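You operate a simulated robot arm through the tools that you are given. There is no shell and no other tool. Be economical: measure what you need, move in short steps, check, and stop when the job is done.

The job below is to be done with a simulated robot arm. You get a single attempt, and the scene is never put back.

Task
Arm the pink tent card's input and turn its gain till the meter reads GOOD.
Fine: press its phantom key in for the mic, use the tone for the reading and switch the tone off after; leave the other inputs alone.

It is judged by the outcome, as a careful person would: the job done as asked, and still so three seconds after it is handed in. It fails if anything else is knocked over, pushed out of place, dropped, spilled or broken.

Robot
A 7-joint arm with a two-finger parallel gripper, fixed in place. Base frame: the origin is at the foot of the arm, x ahead of it, y to its left, z up. Lengths are in mm, angles in degrees, forces in N, time in s.
With the tool pointing down near the work surface it reaches from about 240 to 720 mm from the base axis. Its first joint turns from -115.0 to 115.0 degrees. Payload 3.91 kg.
Tool frame: the origin (TCP) lies between the finger pads and is the grasp point; the fingertips stand 30 mm ahead of it; z points along the fingers, y is the line along which they close. Largest opening 110 mm; finger width 20, thickness 10; the body of the gripper, 48 by 112 mm, starts 55 mm behind the TCP.
Orientation is that of the tool frame in the base frame, as [roll, pitch, yaw] about the fixed x, y, z axes, in that order (R = Rz(yaw) Ry(pitch) Rx(roll)). With the fingers straight down and closing along the base's y, the tool's x points along the base's -x, its y along +y and its z along -z.

Tools
- The arm moves only by the tool servo_tool. Its argument "steps" is a list of rows, each an object of numbers (a shift or turn left out is 0, a gripper value left out holds the last): "tx", "ty", "tz": the shift along the tool's x, y, z in mm; "ax", "ay", "az": the turn, a rotation vector about the tool's x, y, z in degrees; "grip": the closure in counts, from 0 (fully open) to 255 (shut). In form: [{"tx": .., "ty": .., "tz": .., "ax": .., "ay": .., "az": .., "grip": ..}, ...]. A call has 1 to 10 rows; each row shifts and turns the commanded pose from where the row before left it, along the tool's axes as they then stand. Rows are played at 5 a second. More than 50 mm and 8.6 degrees between two rows, or a gripper value outside its range, and nothing of the call is played. A pose out of reach is approached as far as the arm can. The call stops where the force on the tool passes 40 N (or 10 N more than at its start, if that is more) or the arm is blocked; 0.2 s more then pass. The fingers move at their own pace (about 108 mm/s each) and stop on an object; they squeeze with about 35 N. The grip force told is the motor's: it shows also when the fingers shut on nothing. Time passes only in rows, and 0.2 s behind the last, so rows that do not move let the fingers close. The reply holds the time, the measured pose of the TCP, the force on the tool along the base axes, the opening and the grip force, in the units named above and with some noise, with the torque about the TCP (base axes, N m) and any sound that the robot's microphone picked up.
- Cameras (640 x 400 px; columns grow to the right, rows downward): "scene" is fixed at [49.3, -649.2, 1203.4]; the picture's right is [0.94, -0.33, 0.00], its down [-0.09, -0.27, -0.96] and it looks along [0.31, 0.91, -0.29] (base axes); focal length 331 px, centre (320, 200). "wrist" rides on the gripper at [72, 17, -103] in the tool frame; the picture's right is [-0.23, 0.97, 0.00], its down [-0.76, -0.18, -0.62] and it looks along [-0.61, -0.14, 0.78] (tool axes); focal length 222 px, centre (320, 200). There is no depth. A picture from a camera that has moved, and an enlarged one, comes with that camera's place and axes in the base frame and with its lens.
- grab_frame(camera): a new picture of that camera. No time passes.
- lift_body(by): slides the trunk up (or, below 0, down) by that many mm; the arm rides with it, the base frame stays. It gives what a move gives, with no picture.
- inspect(camera, box): a new picture of the part [left, top, right, bottom] of that camera's present view, enlarged. No time passes.
- finish_job(): hands the job in; it is judged then, once.

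Work in short steps. Places have to be worked out from the pictures, the camera data and where the tool is seen: move nearer, look again, correct. Check each grasp and each placing, and mend what went wrong. You have 120 turns and 64 pictures in all, those below and enlarged ones among them. Open the gripper and draw the arm clear of the work before you hand the job in, unless the task says otherwise; then end with one line.

The tools are called after "Call:" as a command line: name --argument value ..., lists and objects as JSON in quotes. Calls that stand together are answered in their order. servo_tool: Moves the arm, as the interface text tells. Its arguments: {"type":"object","properties":{"steps":{"type":"array","items":{"type":"object","properties":{"tx":{"type":"number"},"ty":{"type":"number"},"tz":{"type":"number"},"ax":{"type":"number"},"ay":{"type":"number"},"az":{"type":"number"},"grip":{"type":"number"}}}}},"required":["steps"]} The other tools are called the same way: lift_body (by) slides the trunk up or down; grab_frame (camera) takes a picture; inspect (camera, box) takes an enlarged picture of a part of a camera's view; finish_job () hands the job in.

At the start:

```text
clock: 0.0
ee_pos: [250.7, 341.6, 1143.5]
tool_rot: [180.0, 0.0, -180.0]
force: [0.4, 0.1, -0.9]
torque: [-0.01, -0.02, 0.01]
gripper_width: 110.0
grip_force: 0.1
trunk travel left (down, up): [-475.0, 515.0]
```

scene: 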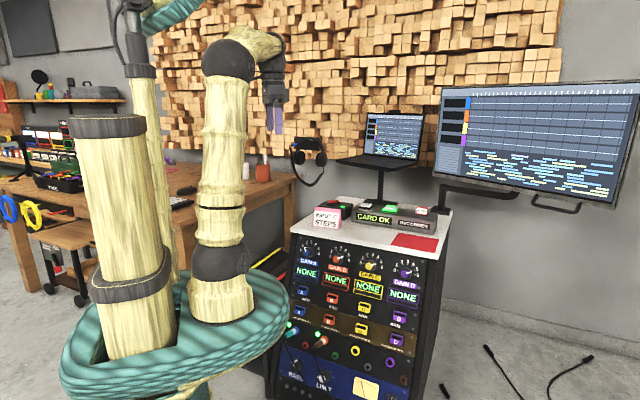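
wrist: 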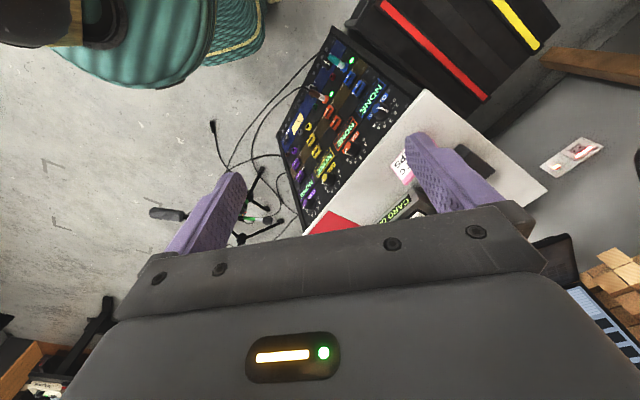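

I'll enlarge the rack in the scene view to read the panel and the cards.

Call:
inspect --camera "scene" --box '[260, 180, 460, 305]'

Call:
inspect --camera "scene" --box '[260, 275, 460, 400]'

Call:
inspect --camera "scene" --box '[300, 190, 380, 240]'

```text
3.20 times, centred on (360, 242) of scene
camera zoom: at [49.3, -649.2, 1203.4], right [0.94, -0.33, 0.0], down [-0.09, -0.27, -0.96], along [0.31, 0.91, -0.29], focal length 1059 px, centre (192, 64)
```

zoom: 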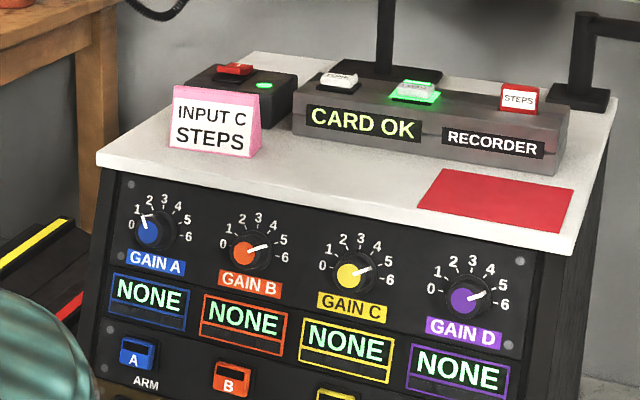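

```text
3.20 times, centred on (360, 338) of scene
camera zoom: at [49.3, -649.2, 1203.4], right [0.94, -0.33, 0.0], down [-0.09, -0.27, -0.96], along [0.31, 0.91, -0.29], focal length 1059 px, centre (192, -240)
```

zoom: 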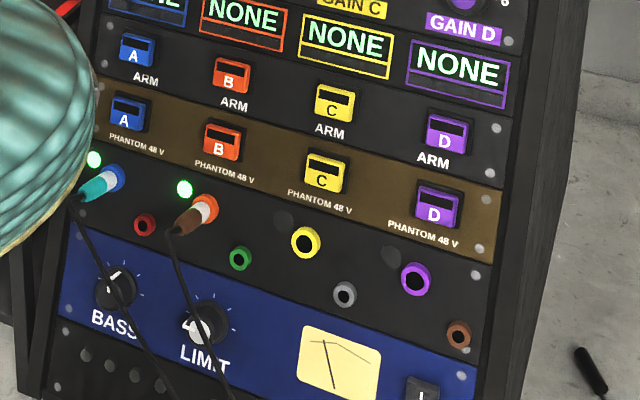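

```text
8.00 times, centred on (340, 215) of scene
camera zoom: at [49.3, -649.2, 1203.4], right [0.94, -0.33, 0.0], down [-0.09, -0.27, -0.96], along [0.31, 0.91, -0.29], focal length 2647 px, centre (160, 80)
```

zoom: 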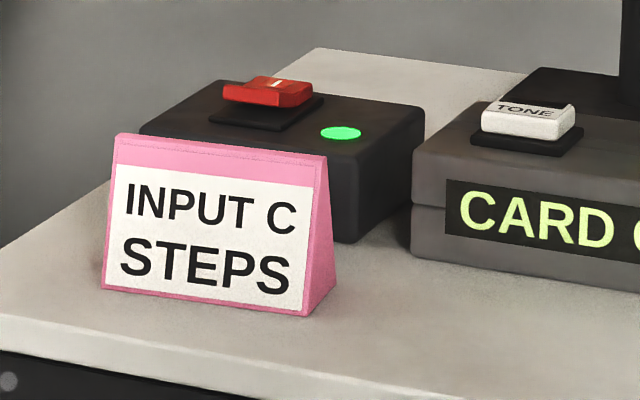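

Pink card: INPUT C / STEPS, so channel C (yellow). By triangulation the top of the rack is at z≈700. Its front faces the base, with the gain C display at about (552, 292, 560). I'll move back and turn to face the panel.

Call:
servo_tool --steps '[{"ty": -45, "tz": 30}, {"ty": -45, "tz": 30}, {"ty": -45, "tz": 30}, {"ty": -45, "tz": 30}, {"ty": -45, "tz": 30}, {"az": -8.6}, {"az": -8.6}, {"az": -8.6}, {"az": -8.6}, {"az": -8.6}]'

Call:
servo_tool --steps '[{"ay": -8.5, "tz": 20}, {"ay": -8.5, "tz": 20}, {"ay": -8.5, "tz": 20}, {"ay": -8.5}, {"ay": -8.5}]'

Call:
grab_frame --camera "wrist"

```text
refused: row 1 steps farther than a row can; nothing moved
```

```text
clock: 1.2
ee_pos: [258.8, 340.8, 1085.4]
tool_rot: [179.9, 42.7, 179.9]
force: [-0.3, 0.2, 0.0]
torque: [0.04, 0.06, -0.01]
gripper_width: 109.8
grip_force: 0.0
trunk travel left (down, up): [-475.0, 515.0]
```

```text
58 pictures are left
camera wrist: at [136.4, 357.8, 1113.3], right [0.17, 0.97, 0.15], down [0.14, -0.18, 0.97], along [0.98, -0.14, -0.17], focal length 222 px, centre (320, 200)
```

wrist: 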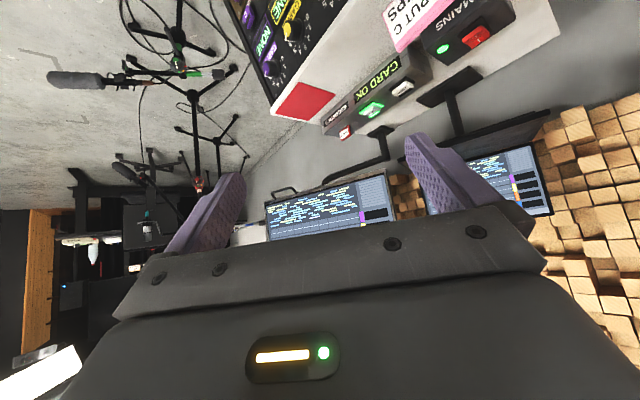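

The picture is inverted because the camera rides under the gripper, which is fine. Next I yaw about the vertical to face the panel and move back, then lower the trunk.

Call:
servo_tool --steps '[{"ty": -48}, {"ty": -48}, {"ty": -48}, {"ty": -48}, {"ax": -5.76, "az": -6.25}, {"ax": -5.76, "az": -6.25}, {"ax": -5.76, "az": -6.25}, {"ax": -5.76, "az": -6.25}, {"ax": -5.76, "az": -6.25}]'

Call:
lift_body --by -250

Call:
grab_frame --camera "wrist"

Call:
grab_frame --camera "scene"

```text
clock: 3.2
ee_pos: [306.3, 281.4, 1009.8]
tool_rot: [179.7, 42.5, -137.8]
force: [-0.1, -0.2, -0.8]
torque: [0.0, -0.01, 0.02]
gripper_width: 110.2
grip_force: 0.1
out of reach, approached as far as the arm can: row 3, 4, 5, 6, 7, 8
trunk travel left (down, up): [-475.0, 515.0]
```

```text
clock: 5.8
ee_pos: [305.6, 281.6, 761.3]
tool_rot: [179.7, 42.4, -137.7]
force: [-0.2, 0.1, 0.8]
torque: [0.0, 0.01, 0.02]
gripper_width: 110.2
grip_force: 0.1
trunk travel left (down, up): [-225.0, 765.0]
```

```text
57 pictures are left
camera wrist: at [204.2, 209.7, 789.0], right [-0.53, 0.83, 0.16], down [0.22, -0.04, 0.97], along [0.81, 0.56, -0.17], focal length 222 px, centre (320, 200)
```

wrist: 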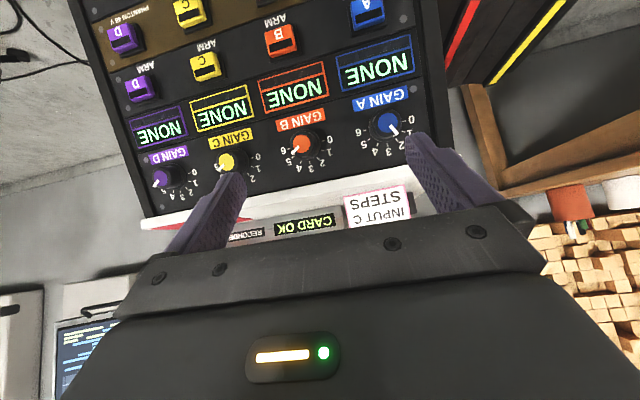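

```text
56 pictures are left
```

scene: 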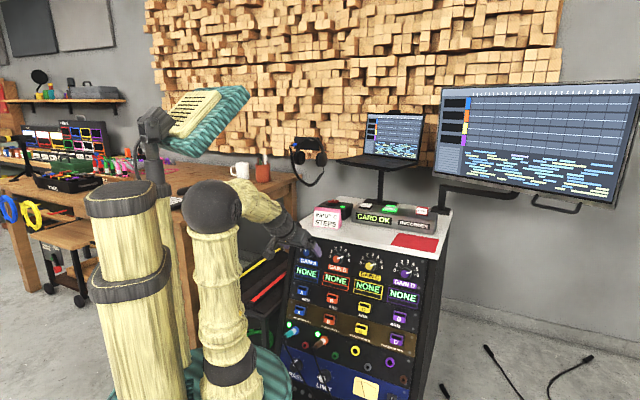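

Triangulated positions: knob C ≈ (547, 287, 648), arm key C ≈ (526, 262, 503), phantom C ≈ (510, 242, 430). The panel heading is about 48° and it leans back about 15°. I'll align the tool with the panel normal, shut the fingers and lower the trunk.

Call:
servo_tool --steps '[{"ax": -3.84, "az": -4.2, "grip": 255}, {"ay": -8.1, "tz": -20}, {"ay": -8.1, "tz": -20}, {"ay": -8.1}, {"ay": -8.1}]'

Call:
lift_body --by -150

Call:
grab_frame --camera "wrist"

```text
clock: 7.2
ee_pos: [290.6, 308.5, 815.2]
tool_rot: [179.7, 77.5, -127.5]
force: [-0.2, 0.1, 0.2]
torque: [0.04, -0.03, 0.01]
gripper_width: 0.0
grip_force: 34.7
out of reach, approached as far as the arm can: row 2, 3, 5
trunk travel left (down, up): [-225.0, 765.0]
stopped in row 5: the arm was blocked; the commanded pose is now the measured one
```

```text
clock: 9.1
ee_pos: [286.6, 306.4, 719.4]
tool_rot: [179.6, 75.3, -127.1]
force: [0.0, 0.2, -0.2]
torque: [-0.01, -0.02, 0.01]
gripper_width: 0.0
grip_force: 35.3
trunk travel left (down, up): [-148.0, 842.0]
stopped: the arm was blocked; the commanded pose is now the measured one
```

```text
55 pictures are left
camera wrist: at [202.7, 222.5, 676.3], right [-0.75, 0.63, 0.22], down [-0.1, -0.44, 0.89], along [0.66, 0.65, 0.39], focal length 222 px, centre (320, 200)
```

wrist: 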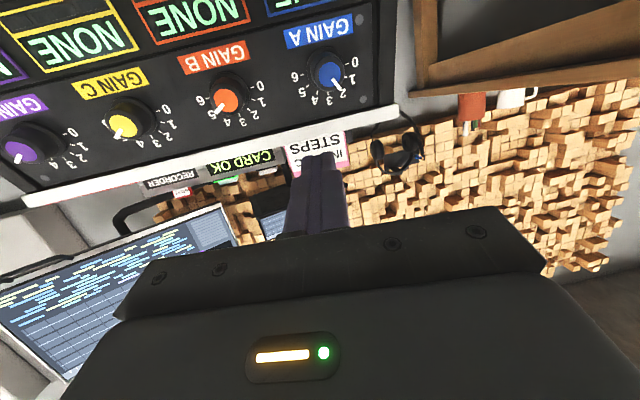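

The lift stopped because the arm was blocked. I'll check the scene view for the cause.

Call:
grab_frame --camera "scene"

```text
54 pictures are left
```

scene: 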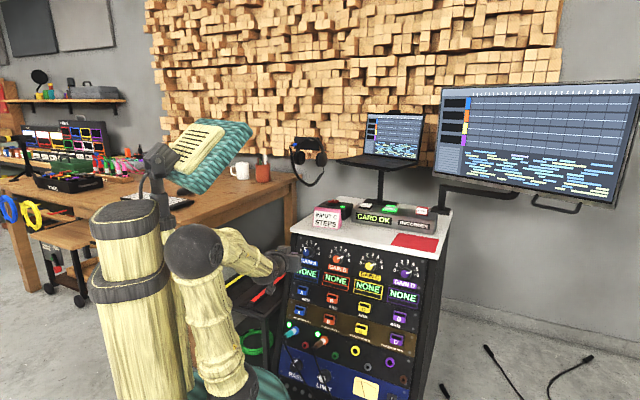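

The arm is just folded tight. I'll slide along the panel toward channel C, which extends the reach, and then lower again.

Call:
servo_tool --steps '[{"ty": -40}, {"ty": -40}, {"ty": -40}, {"ty": -30}]'

Call:
lift_body --by -140

Call:
grab_frame --camera "wrist"

```text
clock: 10.1
ee_pos: [407.4, 216.5, 719.3]
tool_rot: [179.6, 75.7, -127.2]
force: [0.1, 0.6, 0.3]
torque: [0.03, -0.02, 0.0]
gripper_width: 0.1
grip_force: 35.7
trunk travel left (down, up): [-148.0, 842.0]
```

```text
clock: 11.8
ee_pos: [406.3, 217.1, 580.5]
tool_rot: [179.8, 75.6, -127.1]
force: [0.0, -0.6, 0.2]
torque: [0.0, 0.04, 0.0]
gripper_width: 0.0
grip_force: 34.5
trunk travel left (down, up): [-8.0, 982.0]
```

```text
53 pictures are left
camera wrist: at [322.8, 133.0, 536.0], right [-0.75, 0.63, 0.22], down [-0.11, -0.44, 0.89], along [0.66, 0.64, 0.39], focal length 222 px, centre (320, 200)
```

wrist: 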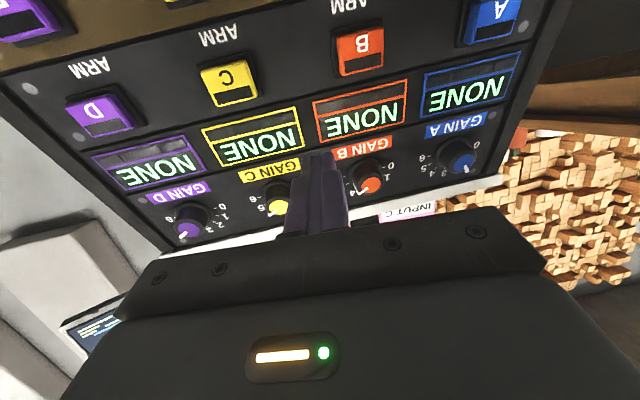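

The view is clear. From this picture and the scene ray, arm key C is at about (522, 255, 505). I'll correct the yaw by 4.5° and bring the fingertips to about 30 mm in front of it.

Call:
servo_tool --steps '[{"ax": 4.35, "az": 1.14}, {"tx": 15.6, "ty": -20.4, "tz": 20.2}, {"tx": 15.6, "ty": -20.4, "tz": 20.2}, {"tx": 15.6, "ty": -20.4, "tz": 20.2}]'

Call:
grab_frame --camera "wrist"

Call:
inspect --camera "scene" --box '[280, 230, 440, 330]'

```text
clock: 12.8
ee_pos: [484.2, 212.3, 518.6]
tool_rot: [179.8, 75.6, -131.5]
force: [-1.0, -1.1, -0.1]
torque: [-0.03, -0.02, -0.01]
gripper_width: 0.2
grip_force: 34.6
trunk travel left (down, up): [-8.0, 982.0]
```

```text
52 pictures are left
camera wrist: at [393.2, 134.2, 474.6], right [-0.69, 0.69, 0.22], down [-0.14, -0.43, 0.89], along [0.71, 0.59, 0.39], focal length 222 px, centre (320, 200)
```

wrist: 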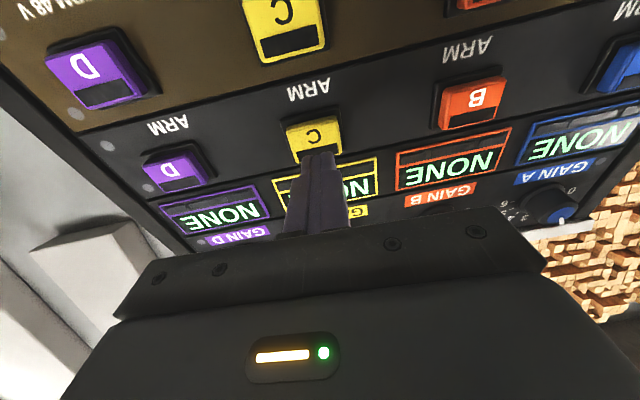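

```text
4.00 times, centred on (360, 280) of scene
camera zoom: at [49.3, -649.2, 1203.4], right [0.94, -0.33, 0.0], down [-0.09, -0.27, -0.96], along [0.31, 0.91, -0.29], focal length 1324 px, centre (160, -120)
```

zoom: 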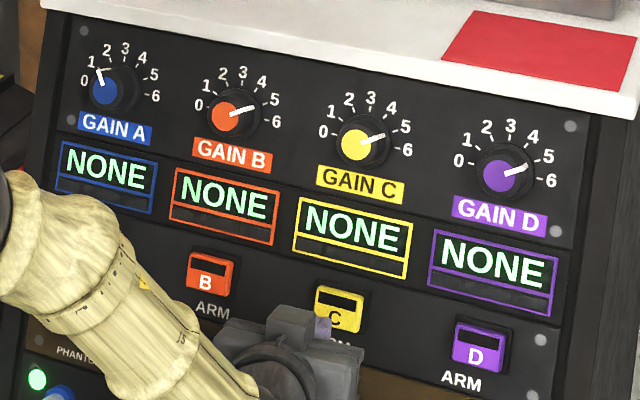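

The tip projects to about (321, 143) at contact and the key centre is at (316, 138). I'll shift 4 mm down and 3 mm toward D, then advance gently.

Call:
servo_tool --steps '[{"tx": 4, "ty": -3}, {"tz": 10}, {"tz": 8}, {"tz": 3}, {"tz": 3}]'

Call:
inspect --camera "wrist" --box '[240, 80, 400, 180]'

```text
clock: 14.0
ee_pos: [500.4, 226.5, 509.5]
tool_rot: [179.8, 75.7, -131.6]
force: [0.3, 0.1, 0.2]
torque: [-0.02, 0.02, -0.03]
gripper_width: 0.0
grip_force: 34.9
trunk travel left (down, up): [-8.0, 982.0]
```

```text
4.00 times, centred on (320, 130) of wrist
camera zoom: at [409.9, 149.5, 465.6], right [-0.69, 0.69, 0.22], down [-0.14, -0.43, 0.89], along [0.71, 0.59, 0.39], focal length 888 px, centre (320, 480)
```

zoom: 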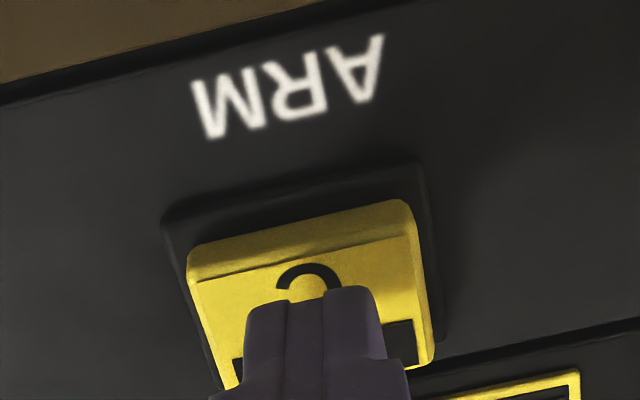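

The tip is centred on the key and not touching yet. I'll go on in small steps.

Call:
servo_tool --steps '[{"tz": 2}, {"tz": 2}, {"tz": 2}, {"tz": 2}, {"tz": 2}]'

```text
clock: 15.2
ee_pos: [507.7, 234.8, 507.7]
tool_rot: [179.7, 75.6, -131.7]
force: [0.2, -0.8, -0.4]
torque: [0.0, 0.03, 0.01]
gripper_width: 0.0
grip_force: 35.3
trunk travel left (down, up): [-8.0, 982.0]
```

Still no contact, so I'll continue.

Call:
servo_tool --steps '[{"tz": 2}, {"tz": 2}, {"tz": 2}, {"tz": 1}]'

Call:
inspect --camera "wrist" --box '[240, 80, 400, 180]'

```text
clock: 16.2
ee_pos: [511.6, 238.7, 504.6]
tool_rot: [179.7, 75.7, -131.6]
force: [-5.8, -5.2, 0.8]
torque: [-0.06, 0.04, -0.01]
gripper_width: 0.0
grip_force: 35.0
trunk travel left (down, up): [-8.0, 982.0]
heard: click
```

```text
4.00 times, centred on (320, 130) of wrist
camera zoom: at [421.3, 162.0, 461.1], right [-0.69, 0.69, 0.22], down [-0.14, -0.43, 0.89], along [0.71, 0.59, 0.39], focal length 888 px, centre (320, 480)
```

zoom: 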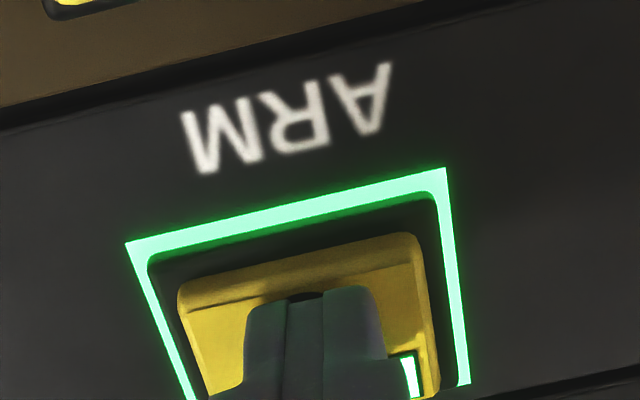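

It clicked, and the arm ring is lit green. I'll retract and move down about 72 mm to the phantom key.

Call:
servo_tool --steps '[{"tz": -15}, {"tz": -20}, {"tx": 36}, {"tx": 36}]'

Call:
grab_frame --camera "wrist"

```text
clock: 17.2
ee_pos: [475.7, 201.1, 443.9]
tool_rot: [179.6, 75.7, -131.6]
force: [0.0, -0.8, -0.3]
torque: [-0.03, 0.0, -0.01]
gripper_width: 0.0
grip_force: 35.1
trunk travel left (down, up): [-8.0, 982.0]
```

```text
48 pictures are left
camera wrist: at [386.6, 123.6, 400.7], right [-0.69, 0.69, 0.22], down [-0.14, -0.43, 0.89], along [0.71, 0.59, 0.39], focal length 222 px, centre (320, 200)
```

wrist: 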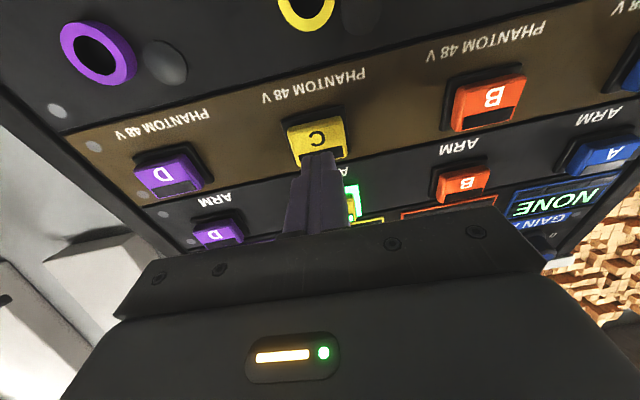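

The key is at (317, 140), almost the same geometry as before. I'll nudge by the same correction and press.

Call:
servo_tool --steps '[{"tx": 3, "ty": -3}, {"tz": 15}, {"tz": 10}, {"tz": 2}, {"tz": 2}, {"tz": 2}, {"tz": 2}, {"tz": 1}]'

Call:
inspect --camera "wrist" --box '[240, 80, 400, 180]'

```text
clock: 19.0
ee_pos: [500.8, 221.9, 432.5]
tool_rot: [179.7, 75.5, -131.7]
force: [-26.1, -20.1, 2.1]
torque: [-0.32, 0.36, 0.06]
gripper_width: 0.1
grip_force: 34.7
trunk travel left (down, up): [-8.0, 982.0]
heard: click
```

```text
4.00 times, centred on (320, 130) of wrist
camera zoom: at [409.3, 143.5, 388.9], right [-0.69, 0.69, 0.22], down [-0.14, -0.43, 0.89], along [0.71, 0.59, 0.39], focal length 888 px, centre (320, 480)
```

zoom: 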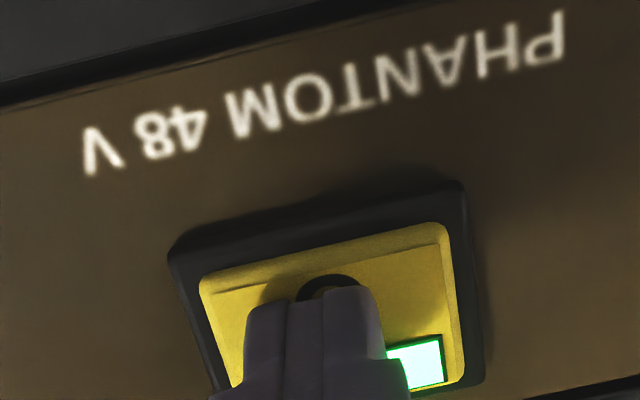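

Phantom is lit. I'll retract well clear and look at the scene.

Call:
servo_tool --steps '[{"tz": -20}, {"tz": -30}, {"tz": -30}, {"tx": -40}, {"tx": -40}, {"tx": -40}]'

Call:
inspect --camera "scene" --box '[260, 190, 460, 315]'

Call:
grab_frame --camera "wrist"

```text
clock: 20.4
ee_pos: [479.3, 188.0, 573.7]
tool_rot: [179.6, 75.6, -131.8]
force: [-0.7, 0.1, -0.1]
torque: [0.01, -0.01, 0.0]
gripper_width: 0.0
grip_force: 34.4
out of reach, approached as far as the arm can: row 3
trunk travel left (down, up): [-8.0, 982.0]
```

```text
3.20 times, centred on (360, 252) of scene
camera zoom: at [49.3, -649.2, 1203.4], right [0.94, -0.33, 0.0], down [-0.09, -0.27, -0.96], along [0.31, 0.91, -0.29], focal length 1059 px, centre (192, 32)
```

zoom: 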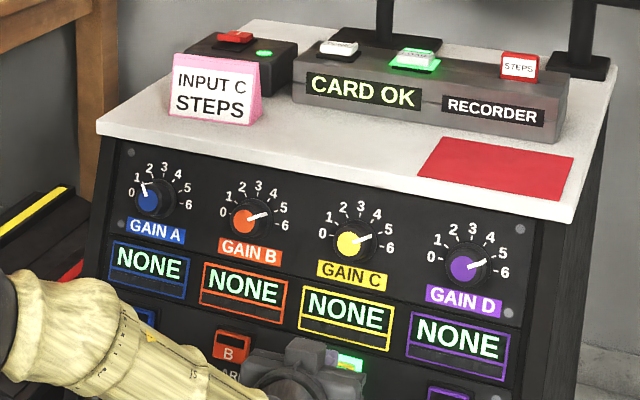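

```text
45 pictures are left
camera wrist: at [389.3, 110.0, 529.5], right [-0.69, 0.69, 0.22], down [-0.14, -0.43, 0.89], along [0.71, 0.59, 0.39], focal length 222 px, centre (320, 200)
```

wrist: 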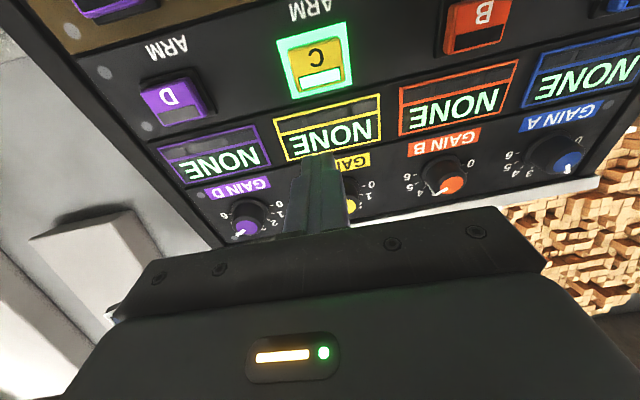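

Arm is lit and the display still says NONE, so the tone is needed. I'll look closely at the recorder's keys.

Call:
inspect --camera "scene" --box '[350, 195, 446, 255]'

Call:
inspect --camera "scene" --box '[310, 190, 390, 240]'

```text
6.67 times, centred on (398, 225) of scene
camera zoom: at [49.3, -649.2, 1203.4], right [0.94, -0.33, 0.0], down [-0.09, -0.27, -0.96], along [0.31, 0.91, -0.29], focal length 2206 px, centre (-200, 33)
```

zoom: 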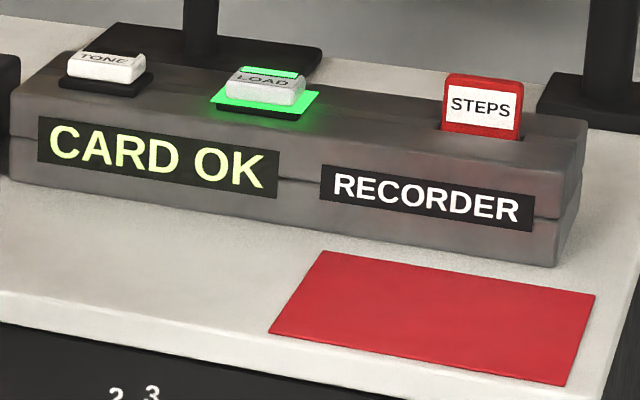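

```text
8.00 times, centred on (350, 215) of scene
camera zoom: at [49.3, -649.2, 1203.4], right [0.94, -0.33, 0.0], down [-0.09, -0.27, -0.96], along [0.31, 0.91, -0.29], focal length 2647 px, centre (80, 80)
```

zoom: 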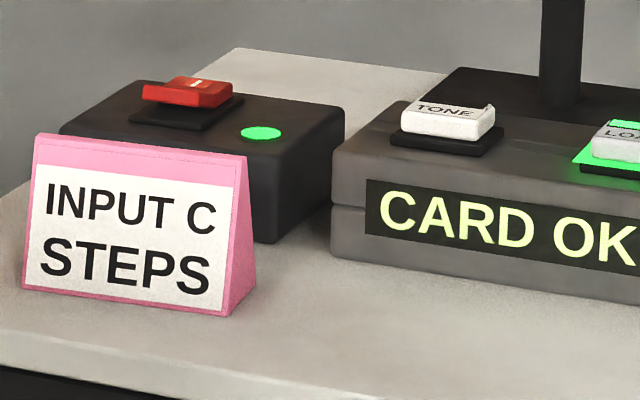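

The TONE key is on the recorder's top at about (649, 523, 790), roughly 830 mm out. That is too far with the tool vertical, so I'll tilt it 45°. First I raise the trunk, then tilt and turn toward the key.

Call:
lift_body --by 400

Call:
servo_tool --steps '[{"ay": 8.0}, {"ay": 8.0}, {"ay": 8.0}, {"ay": 6.0}]'

Call:
grab_frame --camera "wrist"

```text
clock: 24.2
ee_pos: [479.9, 187.2, 972.5]
tool_rot: [179.7, 75.6, -131.5]
force: [-0.1, -0.9, -0.3]
torque: [-0.02, -0.02, 0.0]
gripper_width: 0.0
grip_force: 34.8
trunk travel left (down, up): [-408.0, 582.0]
```

```text
clock: 25.2
ee_pos: [479.8, 188.0, 973.3]
tool_rot: [-179.9, 45.6, -131.4]
force: [0.7, 0.0, 1.1]
torque: [0.0, -0.02, 0.02]
gripper_width: 0.2
grip_force: 35.0
trunk travel left (down, up): [-408.0, 582.0]
```

```text
42 pictures are left
camera wrist: at [385.0, 105.5, 994.5], right [-0.63, 0.76, 0.16], down [0.19, -0.05, 0.98], along [0.76, 0.64, -0.11], focal length 222 px, centre (320, 200)
```

wrist: 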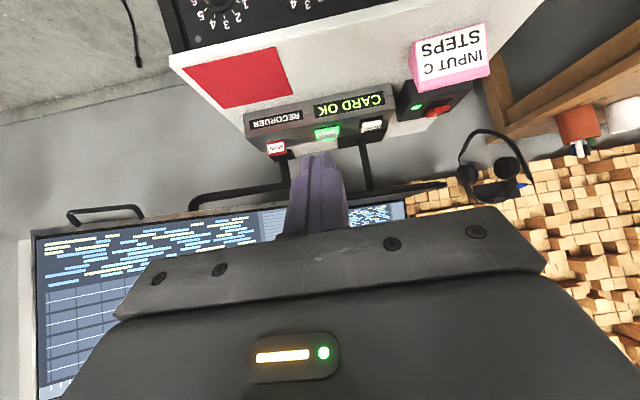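

The view agrees: TONE key ≈ (652, 525, 795). I'll move along a straight descending line, stopping at about 70% to look again.

Call:
servo_tool --steps '[{"tx": -20, "ty": 11, "tz": 37}, {"tx": -20, "ty": 11, "tz": 37}, {"tx": -20, "ty": 11, "tz": 37}, {"tx": -20, "ty": 11, "tz": 37}, {"tx": -20, "ty": 11, "tz": 37}, {"tx": -20, "ty": 11, "tz": 37}]'

Call:
grab_frame --camera "wrist"

Call:
grab_frame --camera "scene"

```text
clock: 26.6
ee_pos: [591.0, 414.1, 904.6]
tool_rot: [179.9, 45.6, -131.4]
force: [0.3, -0.3, 0.5]
torque: [-0.01, 0.01, 0.0]
gripper_width: 0.1
grip_force: 35.0
trunk travel left (down, up): [-408.0, 582.0]
```

```text
41 pictures are left
camera wrist: at [496.0, 331.1, 924.8], right [-0.63, 0.76, 0.16], down [0.19, -0.05, 0.98], along [0.76, 0.64, -0.11], focal length 222 px, centre (320, 200)
```

wrist: 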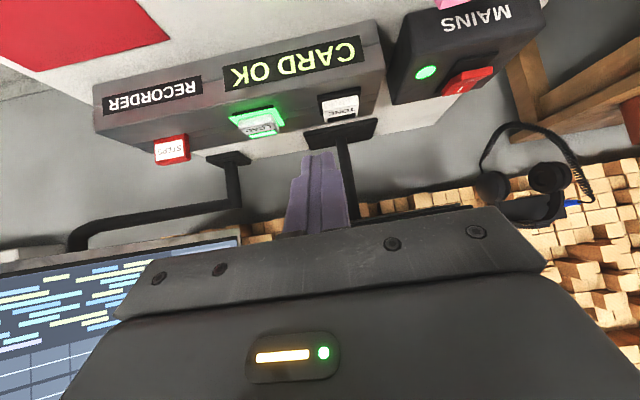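

```text
40 pictures are left
```

scene: 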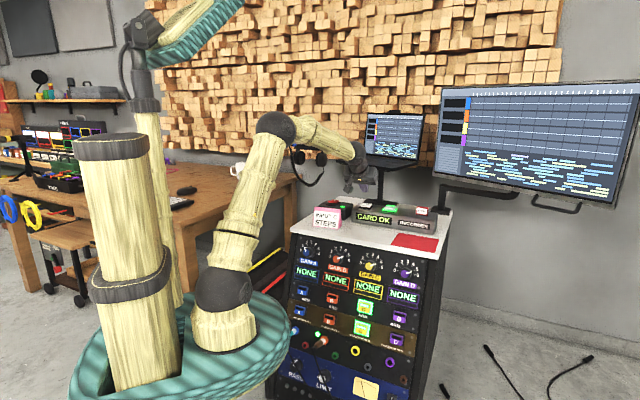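

Range to the key is still uncertain along the ray. I'll get the tip about 40 mm above it and look again.

Call:
servo_tool --steps '[{"tx": -9.4, "ty": 7.2, "tz": 30}, {"tx": -9.4, "ty": 7.2, "tz": 30}, {"tx": -9.4, "ty": 7.2, "tz": 31}]'

Call:
grab_frame --camera "wrist"

Call:
inspect --camera "scene" --box '[310, 150, 430, 225]'

```text
clock: 27.4
ee_pos: [631.0, 491.2, 858.2]
tool_rot: [180.0, 45.6, -131.4]
force: [0.5, 0.1, 0.6]
torque: [-0.02, -0.01, -0.02]
gripper_width: 0.0
grip_force: 35.5
trunk travel left (down, up): [-408.0, 582.0]
```

```text
39 pictures are left
camera wrist: at [536.4, 408.9, 880.3], right [-0.63, 0.76, 0.16], down [0.19, -0.05, 0.98], along [0.76, 0.64, -0.11], focal length 222 px, centre (320, 200)
```

wrist: 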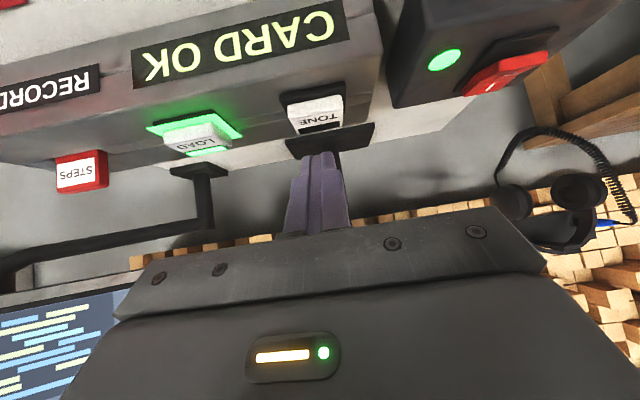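

```text
5.33 times, centred on (370, 188) of scene
camera zoom: at [49.3, -649.2, 1203.4], right [0.94, -0.33, 0.0], down [-0.09, -0.27, -0.96], along [0.31, 0.91, -0.29], focal length 1765 px, centre (53, 267)
```

zoom: 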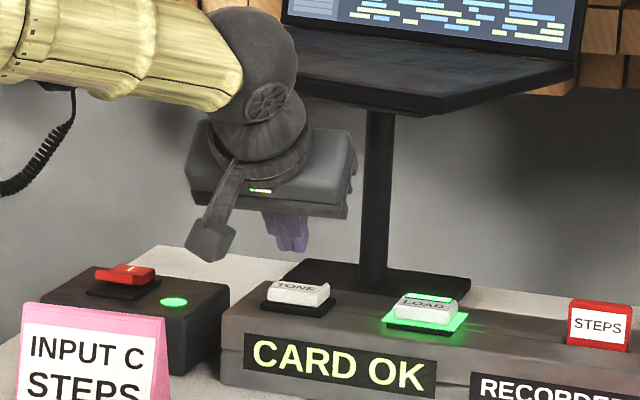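

The tip is right above the key, which triangulates to (642, 509, 798). Because the tool is tilted, the lower edge of the tip makes contact first, so I'll shift 6 mm outward and go straight down.

Call:
servo_tool --steps '[{"tx": -4.4, "tz": 4.5}, {"tx": 9, "tz": 8.8}, {"tx": 7, "tz": 6.9}, {"tx": 1.4, "tz": 1.4}, {"tx": 1.4, "tz": 1.4}, {"tx": 1.4, "tz": 1.4}]'

Call:
inspect --camera "wrist" --box '[240, 80, 400, 180]'

```text
clock: 28.8
ee_pos: [635.1, 494.1, 830.3]
tool_rot: [179.9, 45.7, -131.4]
force: [0.2, -1.2, 0.1]
torque: [-0.01, 0.02, -0.02]
gripper_width: 0.0
grip_force: 34.8
trunk travel left (down, up): [-408.0, 582.0]
```

```text
4.00 times, centred on (320, 130) of wrist
camera zoom: at [540.3, 413.1, 852.6], right [-0.63, 0.76, 0.16], down [0.19, -0.05, 0.98], along [0.76, 0.64, -0.11], focal length 888 px, centre (320, 480)
```

zoom: 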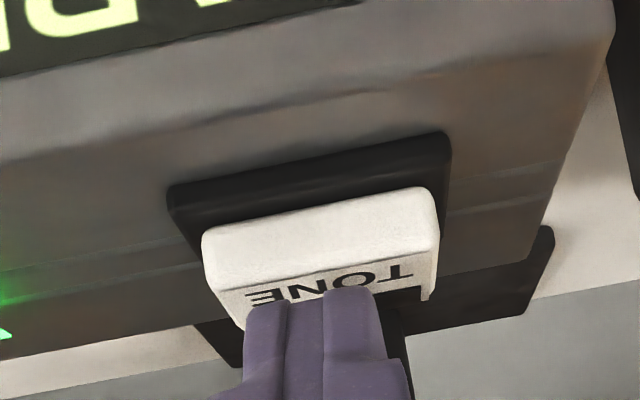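

The tip is over the key. I'll continue down in small steps.

Call:
servo_tool --steps '[{"tx": 1.4, "tz": 1.4}, {"tx": 1.4, "tz": 1.4}, {"tx": 1.4, "tz": 1.4}, {"tx": 1.4, "tz": 1.4}]'

```text
clock: 29.8
ee_pos: [634.7, 495.8, 822.8]
tool_rot: [179.8, 45.6, -131.4]
force: [0.7, -0.1, 0.1]
torque: [0.0, -0.01, 0.03]
gripper_width: 0.0
grip_force: 34.7
trunk travel left (down, up): [-408.0, 582.0]
```

Call:
inspect --camera "wrist" --box '[240, 80, 400, 180]'

Call:
inspect --camera "scene" --box '[340, 180, 404, 220]'

```text
4.00 times, centred on (320, 130) of wrist
camera zoom: at [539.8, 413.9, 844.5], right [-0.63, 0.76, 0.16], down [0.19, -0.05, 0.98], along [0.76, 0.64, -0.11], focal length 888 px, centre (320, 480)
```

zoom: 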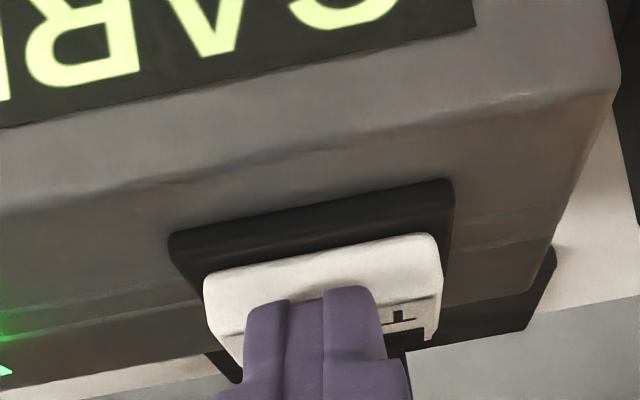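

```text
10.00 times, centred on (372, 200) of scene
camera zoom: at [49.3, -649.2, 1203.4], right [0.94, -0.33, 0.0], down [-0.09, -0.27, -0.96], along [0.31, 0.91, -0.29], focal length 3309 px, centre (-200, 200)
```

zoom: 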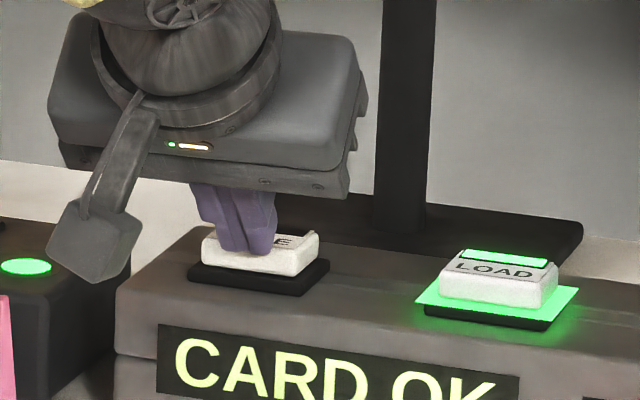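

The tip looks close to the key's front edge. I'll rise a little, shift 9 mm further back and press again.

Call:
servo_tool --steps '[{"tx": -4.2, "tz": -4.2}, {"tx": -6.3, "tz": 6.4}, {"tx": 2.8, "tz": 2.8}, {"tx": 1.4, "tz": 1.4}, {"tx": 1.4, "tz": 1.4}, {"tx": 1.4, "tz": 1.4}]'

Call:
inspect --camera "wrist" --box '[240, 80, 400, 180]'

```text
clock: 31.2
ee_pos: [639.7, 502.4, 820.7]
tool_rot: [179.9, 45.7, -131.5]
force: [-1.0, -0.1, 5.3]
torque: [0.09, -0.06, -0.06]
gripper_width: 0.0
grip_force: 35.3
trunk travel left (down, up): [-408.0, 582.0]
heard: click
```

```text
4.00 times, centred on (320, 130) of wrist
camera zoom: at [546.2, 420.4, 842.1], right [-0.63, 0.76, 0.16], down [0.19, -0.05, 0.98], along [0.76, 0.64, -0.11], focal length 888 px, centre (320, 480)
```

zoom: 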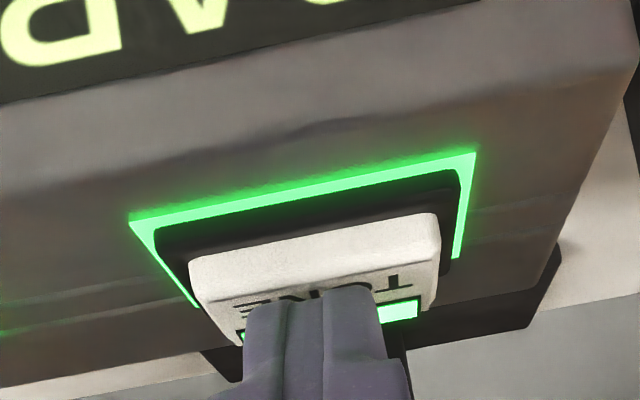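

Tone is on with its ring lit. I'll rise 40 mm and read the displays.

Call:
servo_tool --steps '[{"tx": -14.3, "tz": -14}, {"tx": -14.3, "tz": -14}]'

Call:
inspect --camera "scene" --box '[280, 190, 440, 290]'

Call:
inspect --camera "scene" --box '[280, 270, 440, 370]'

```text
clock: 31.8
ee_pos: [640.9, 504.3, 858.2]
tool_rot: [179.9, 45.6, -131.4]
force: [-0.5, 0.1, -0.2]
torque: [0.02, 0.0, -0.01]
gripper_width: 0.0
grip_force: 35.2
trunk travel left (down, up): [-408.0, 582.0]
```

```text
4.00 times, centred on (360, 240) of scene
camera zoom: at [49.3, -649.2, 1203.4], right [0.94, -0.33, 0.0], down [-0.09, -0.27, -0.96], along [0.31, 0.91, -0.29], focal length 1324 px, centre (160, 40)
```

zoom: 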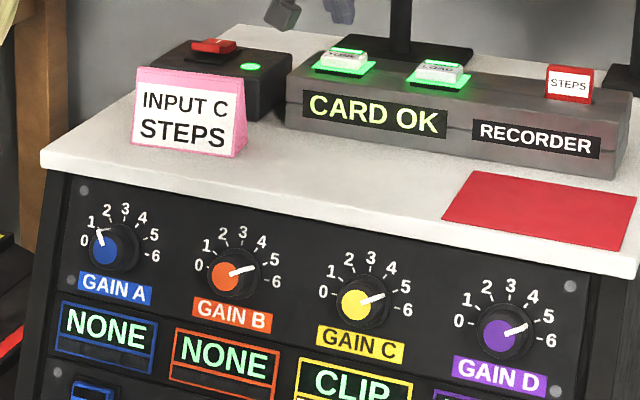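

```text
4.00 times, centred on (360, 320) of scene
camera zoom: at [49.3, -649.2, 1203.4], right [0.94, -0.33, 0.0], down [-0.09, -0.27, -0.96], along [0.31, 0.91, -0.29], focal length 1324 px, centre (160, -280)
```

zoom: 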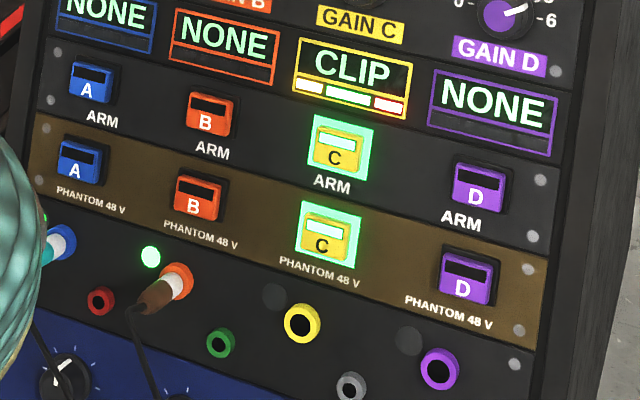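

Display C reads CLIP, so the gain must come down. I'll return to the position in front of the panel, face it, and lower to knob height.

Call:
servo_tool --steps '[{"tx": 19.8, "ty": -11, "tz": -40.8}, {"tx": 19.8, "ty": -11, "tz": -40.8}, {"tx": 19.8, "ty": -11, "tz": -40.8}, {"tx": 19.8, "ty": -11, "tz": -40.8}, {"tx": 19.8, "ty": -11, "tz": -40.8}, {"tx": 19.8, "ty": -11, "tz": -40.8}, {"tx": 19.8, "ty": -11, "tz": -40.8}, {"tx": 19.8, "ty": -11, "tz": -40.8}]'

Call:
servo_tool --steps '[{"ay": -8.0, "grip": 100}, {"ay": -8.0}, {"ay": -8.0}, {"ay": -6.0}]'

Call:
lift_body --by -310

Call:
grab_frame --camera "wrist"

```text
clock: 33.6
ee_pos: [478.5, 185.6, 974.5]
tool_rot: [180.0, 45.6, -131.4]
force: [-0.2, 0.9, 0.2]
torque: [-0.04, -0.01, -0.01]
gripper_width: 0.0
grip_force: 35.0
trunk travel left (down, up): [-408.0, 582.0]
```

```text
clock: 34.6
ee_pos: [480.3, 186.4, 974.2]
tool_rot: [179.9, 75.7, -131.5]
force: [0.4, -1.2, 0.3]
torque: [0.01, -0.02, -0.03]
gripper_width: 67.1
grip_force: 0.0
trunk travel left (down, up): [-408.0, 582.0]
```

```text
clock: 37.7
ee_pos: [479.1, 186.9, 664.4]
tool_rot: [179.7, 75.4, -131.6]
force: [-0.3, 1.1, 0.2]
torque: [0.01, 0.01, -0.03]
gripper_width: 66.7
grip_force: 0.0
trunk travel left (down, up): [-98.0, 892.0]
```

```text
31 pictures are left
camera wrist: at [388.5, 109.1, 621.3], right [-0.69, 0.69, 0.22], down [-0.14, -0.43, 0.89], along [0.71, 0.59, 0.39], focal length 222 px, centre (320, 200)
```

wrist: 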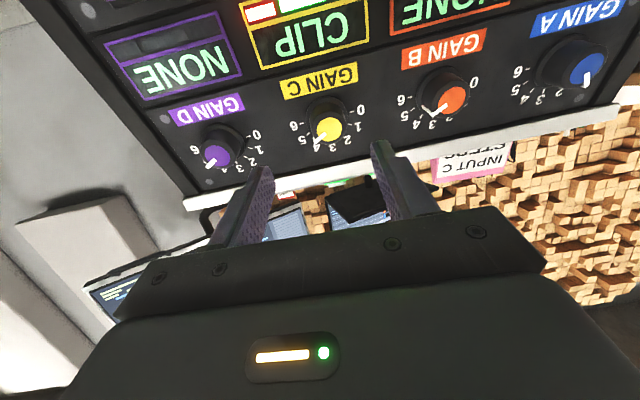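

Knob C's cap is at about (544, 273, 649). I'll line up and stop about 25 mm short to check the alignment.

Call:
servo_tool --steps '[{"tx": -4, "ty": 3, "tz": 17}, {"tx": -4, "ty": 3, "tz": 17}, {"tx": -4, "ty": 2.7, "tz": 17}]'

Call:
grab_frame --camera "wrist"

Call:
inspect --camera "scene" --box '[320, 225, 416, 285]'

```text
clock: 38.5
ee_pos: [507.6, 232.2, 663.4]
tool_rot: [179.7, 75.7, -131.6]
force: [0.3, -0.4, -0.7]
torque: [0.01, 0.03, 0.03]
gripper_width: 66.7
grip_force: 0.0
trunk travel left (down, up): [-98.0, 892.0]
```

```text
30 pictures are left
camera wrist: at [416.7, 154.5, 620.0], right [-0.69, 0.69, 0.22], down [-0.14, -0.43, 0.89], along [0.71, 0.59, 0.39], focal length 222 px, centre (320, 200)
```

wrist: 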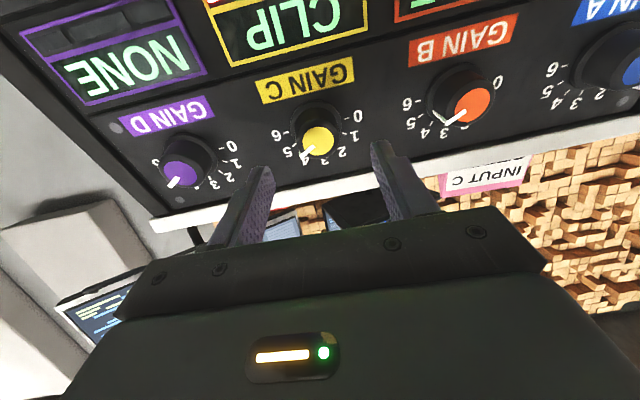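

```text
6.67 times, centred on (368, 255) of scene
camera zoom: at [49.3, -649.2, 1203.4], right [0.94, -0.33, 0.0], down [-0.09, -0.27, -0.96], along [0.31, 0.91, -0.29], focal length 2206 px, centre (0, -167)
```

zoom: 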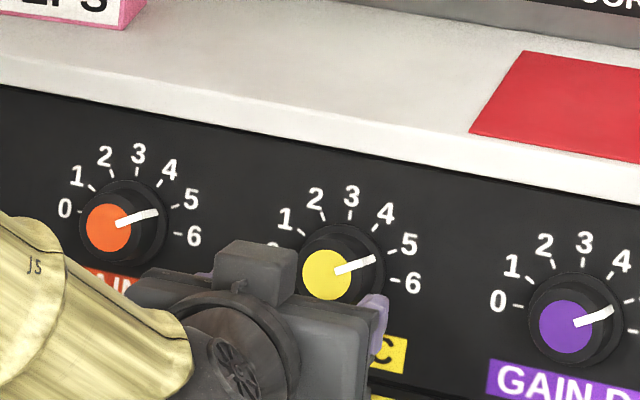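

By the wrist camera the knob is within a few millimetres of the tool axis. I'll advance 18 mm and refine the range.

Call:
servo_tool --steps '[{"tx": 1, "tz": 9}, {"tx": 1, "tz": 9}]'

Call:
inspect --camera "wrist" --box '[208, 80, 432, 220]'

```text
clock: 39.1
ee_pos: [518.5, 244.8, 658.0]
tool_rot: [179.7, 75.7, -131.7]
force: [1.3, 0.6, 0.4]
torque: [-0.01, -0.01, -0.01]
gripper_width: 67.0
grip_force: 0.1
trunk travel left (down, up): [-98.0, 892.0]
```

```text
2.86 times, centred on (320, 150) of wrist
camera zoom: at [427.8, 167.2, 614.3], right [-0.69, 0.69, 0.22], down [-0.14, -0.43, 0.89], along [0.71, 0.59, 0.39], focal length 635 px, centre (320, 343)
```

zoom: 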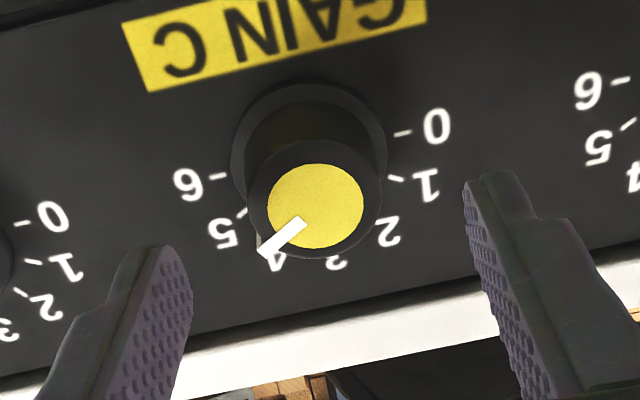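

The cap is about 5 mm ahead of the tips and 3 mm below the tool axis. I'll centre, advance 18 mm so the fingers straddle the knob, then close.

Call:
servo_tool --steps '[{"tx": 3, "tz": 6}, {"tz": 6}, {"tz": 6}]'

Call:
inspect --camera "wrist" --box '[208, 80, 432, 220]'

```text
clock: 39.9
ee_pos: [529.0, 258.2, 650.0]
tool_rot: [179.6, 75.6, -131.8]
force: [0.5, 0.0, -0.3]
torque: [0.0, -0.01, 0.01]
gripper_width: 66.9
grip_force: 0.0
trunk travel left (down, up): [-98.0, 892.0]
```

```text
2.86 times, centred on (320, 150) of wrist
camera zoom: at [438.4, 179.8, 606.5], right [-0.69, 0.69, 0.22], down [-0.14, -0.43, 0.89], along [0.71, 0.59, 0.39], focal length 635 px, centre (320, 343)
```

zoom: 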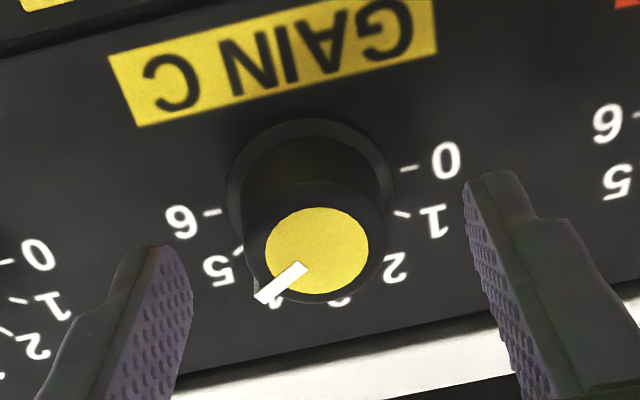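

Well placed. I'll nudge 2 mm and close on the knob.

Call:
servo_tool --steps '[{"tx": 2, "tz": 1}, {"grip": 255}, {"grip": 255}, {"grip": 255}]'

Call:
inspect --camera "wrist" --box '[208, 80, 432, 220]'

```text
clock: 40.9
ee_pos: [528.5, 257.1, 647.3]
tool_rot: [179.7, 75.6, -131.6]
force: [0.4, 0.2, 0.0]
torque: [-0.02, 0.01, 0.0]
gripper_width: 0.0
grip_force: 34.4
trunk travel left (down, up): [-98.0, 892.0]
```

```text
2.86 times, centred on (320, 150) of wrist
camera zoom: at [438.8, 180.0, 604.1], right [-0.69, 0.69, 0.22], down [-0.14, -0.43, 0.89], along [0.71, 0.59, 0.39], focal length 635 px, centre (320, 343)
```

zoom: 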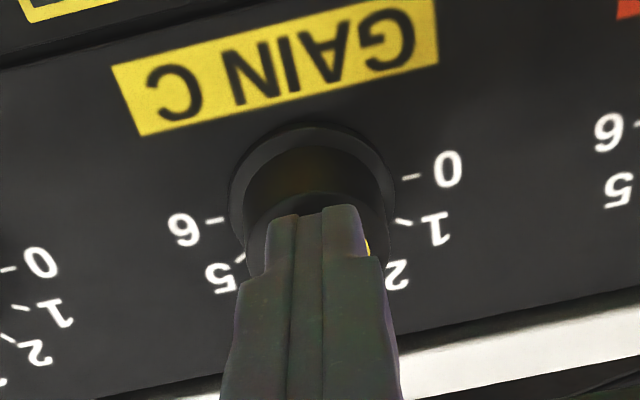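

The fingers closed in front of the cap, so the knob is farther (just past the tips) and about 7 mm higher than I had, which matches the scene camera. I'll open, shift up 7 mm, check, then advance.

Call:
servo_tool --steps '[{"tz": -4, "grip": 100}, {"tx": -7, "ty": -1}, {"tz": 6}, {"tz": 6}]'

Call:
inspect --camera "wrist" --box '[208, 80, 432, 220]'

Call:
inspect --camera "scene" --box '[336, 240, 400, 280]'

```text
clock: 41.9
ee_pos: [535.9, 263.9, 651.7]
tool_rot: [179.6, 75.5, -131.7]
force: [-0.1, 0.6, 0.3]
torque: [0.0, 0.02, -0.01]
gripper_width: 66.9
grip_force: 0.1
trunk travel left (down, up): [-98.0, 892.0]
```

```text
2.86 times, centred on (320, 150) of wrist
camera zoom: at [446.3, 186.1, 608.9], right [-0.69, 0.69, 0.22], down [-0.14, -0.43, 0.89], along [0.71, 0.59, 0.39], focal length 635 px, centre (320, 343)
```

zoom: 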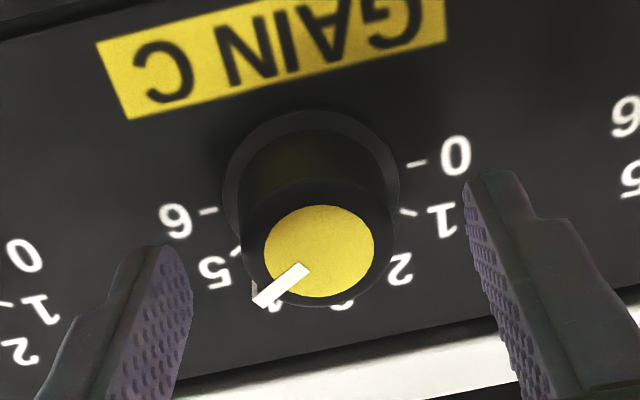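

```text
10.00 times, centred on (368, 260) of scene
camera zoom: at [49.3, -649.2, 1203.4], right [0.94, -0.33, 0.0], down [-0.09, -0.27, -0.96], along [0.31, 0.91, -0.29], focal length 3309 px, centre (-160, -400)
```

zoom: 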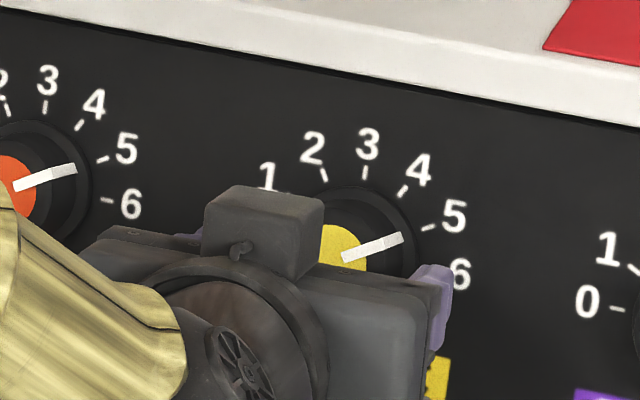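

The cap is now centred and the tips are about 7 mm past it. I'll advance 8 mm more and close.

Call:
servo_tool --steps '[{"tz": 4}, {"tz": 4}, {"grip": 255}, {"grip": 255}, {"grip": 255}]'

Call:
inspect --camera "wrist" --box '[208, 80, 432, 220]'

```text
clock: 43.1
ee_pos: [543.3, 268.6, 651.3]
tool_rot: [179.6, 75.5, -132.0]
force: [8.6, -2.8, 0.4]
torque: [-0.17, -0.15, -0.75]
gripper_width: 40.0
grip_force: 45.1
trunk travel left (down, up): [-98.0, 892.0]
```

```text
2.86 times, centred on (320, 150) of wrist
camera zoom: at [452.0, 191.3, 607.4], right [-0.69, 0.69, 0.22], down [-0.14, -0.43, 0.89], along [0.71, 0.59, 0.39], focal length 635 px, centre (320, 343)
```

zoom: 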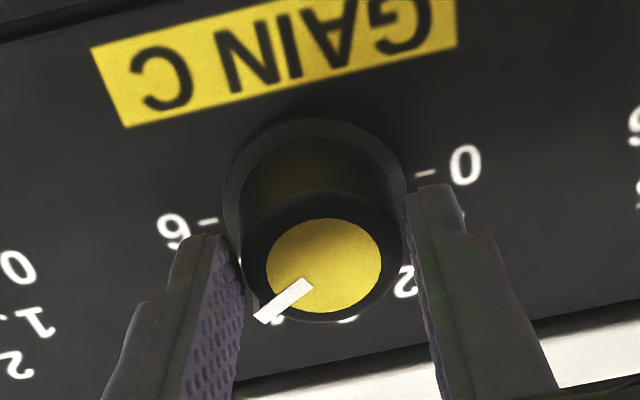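

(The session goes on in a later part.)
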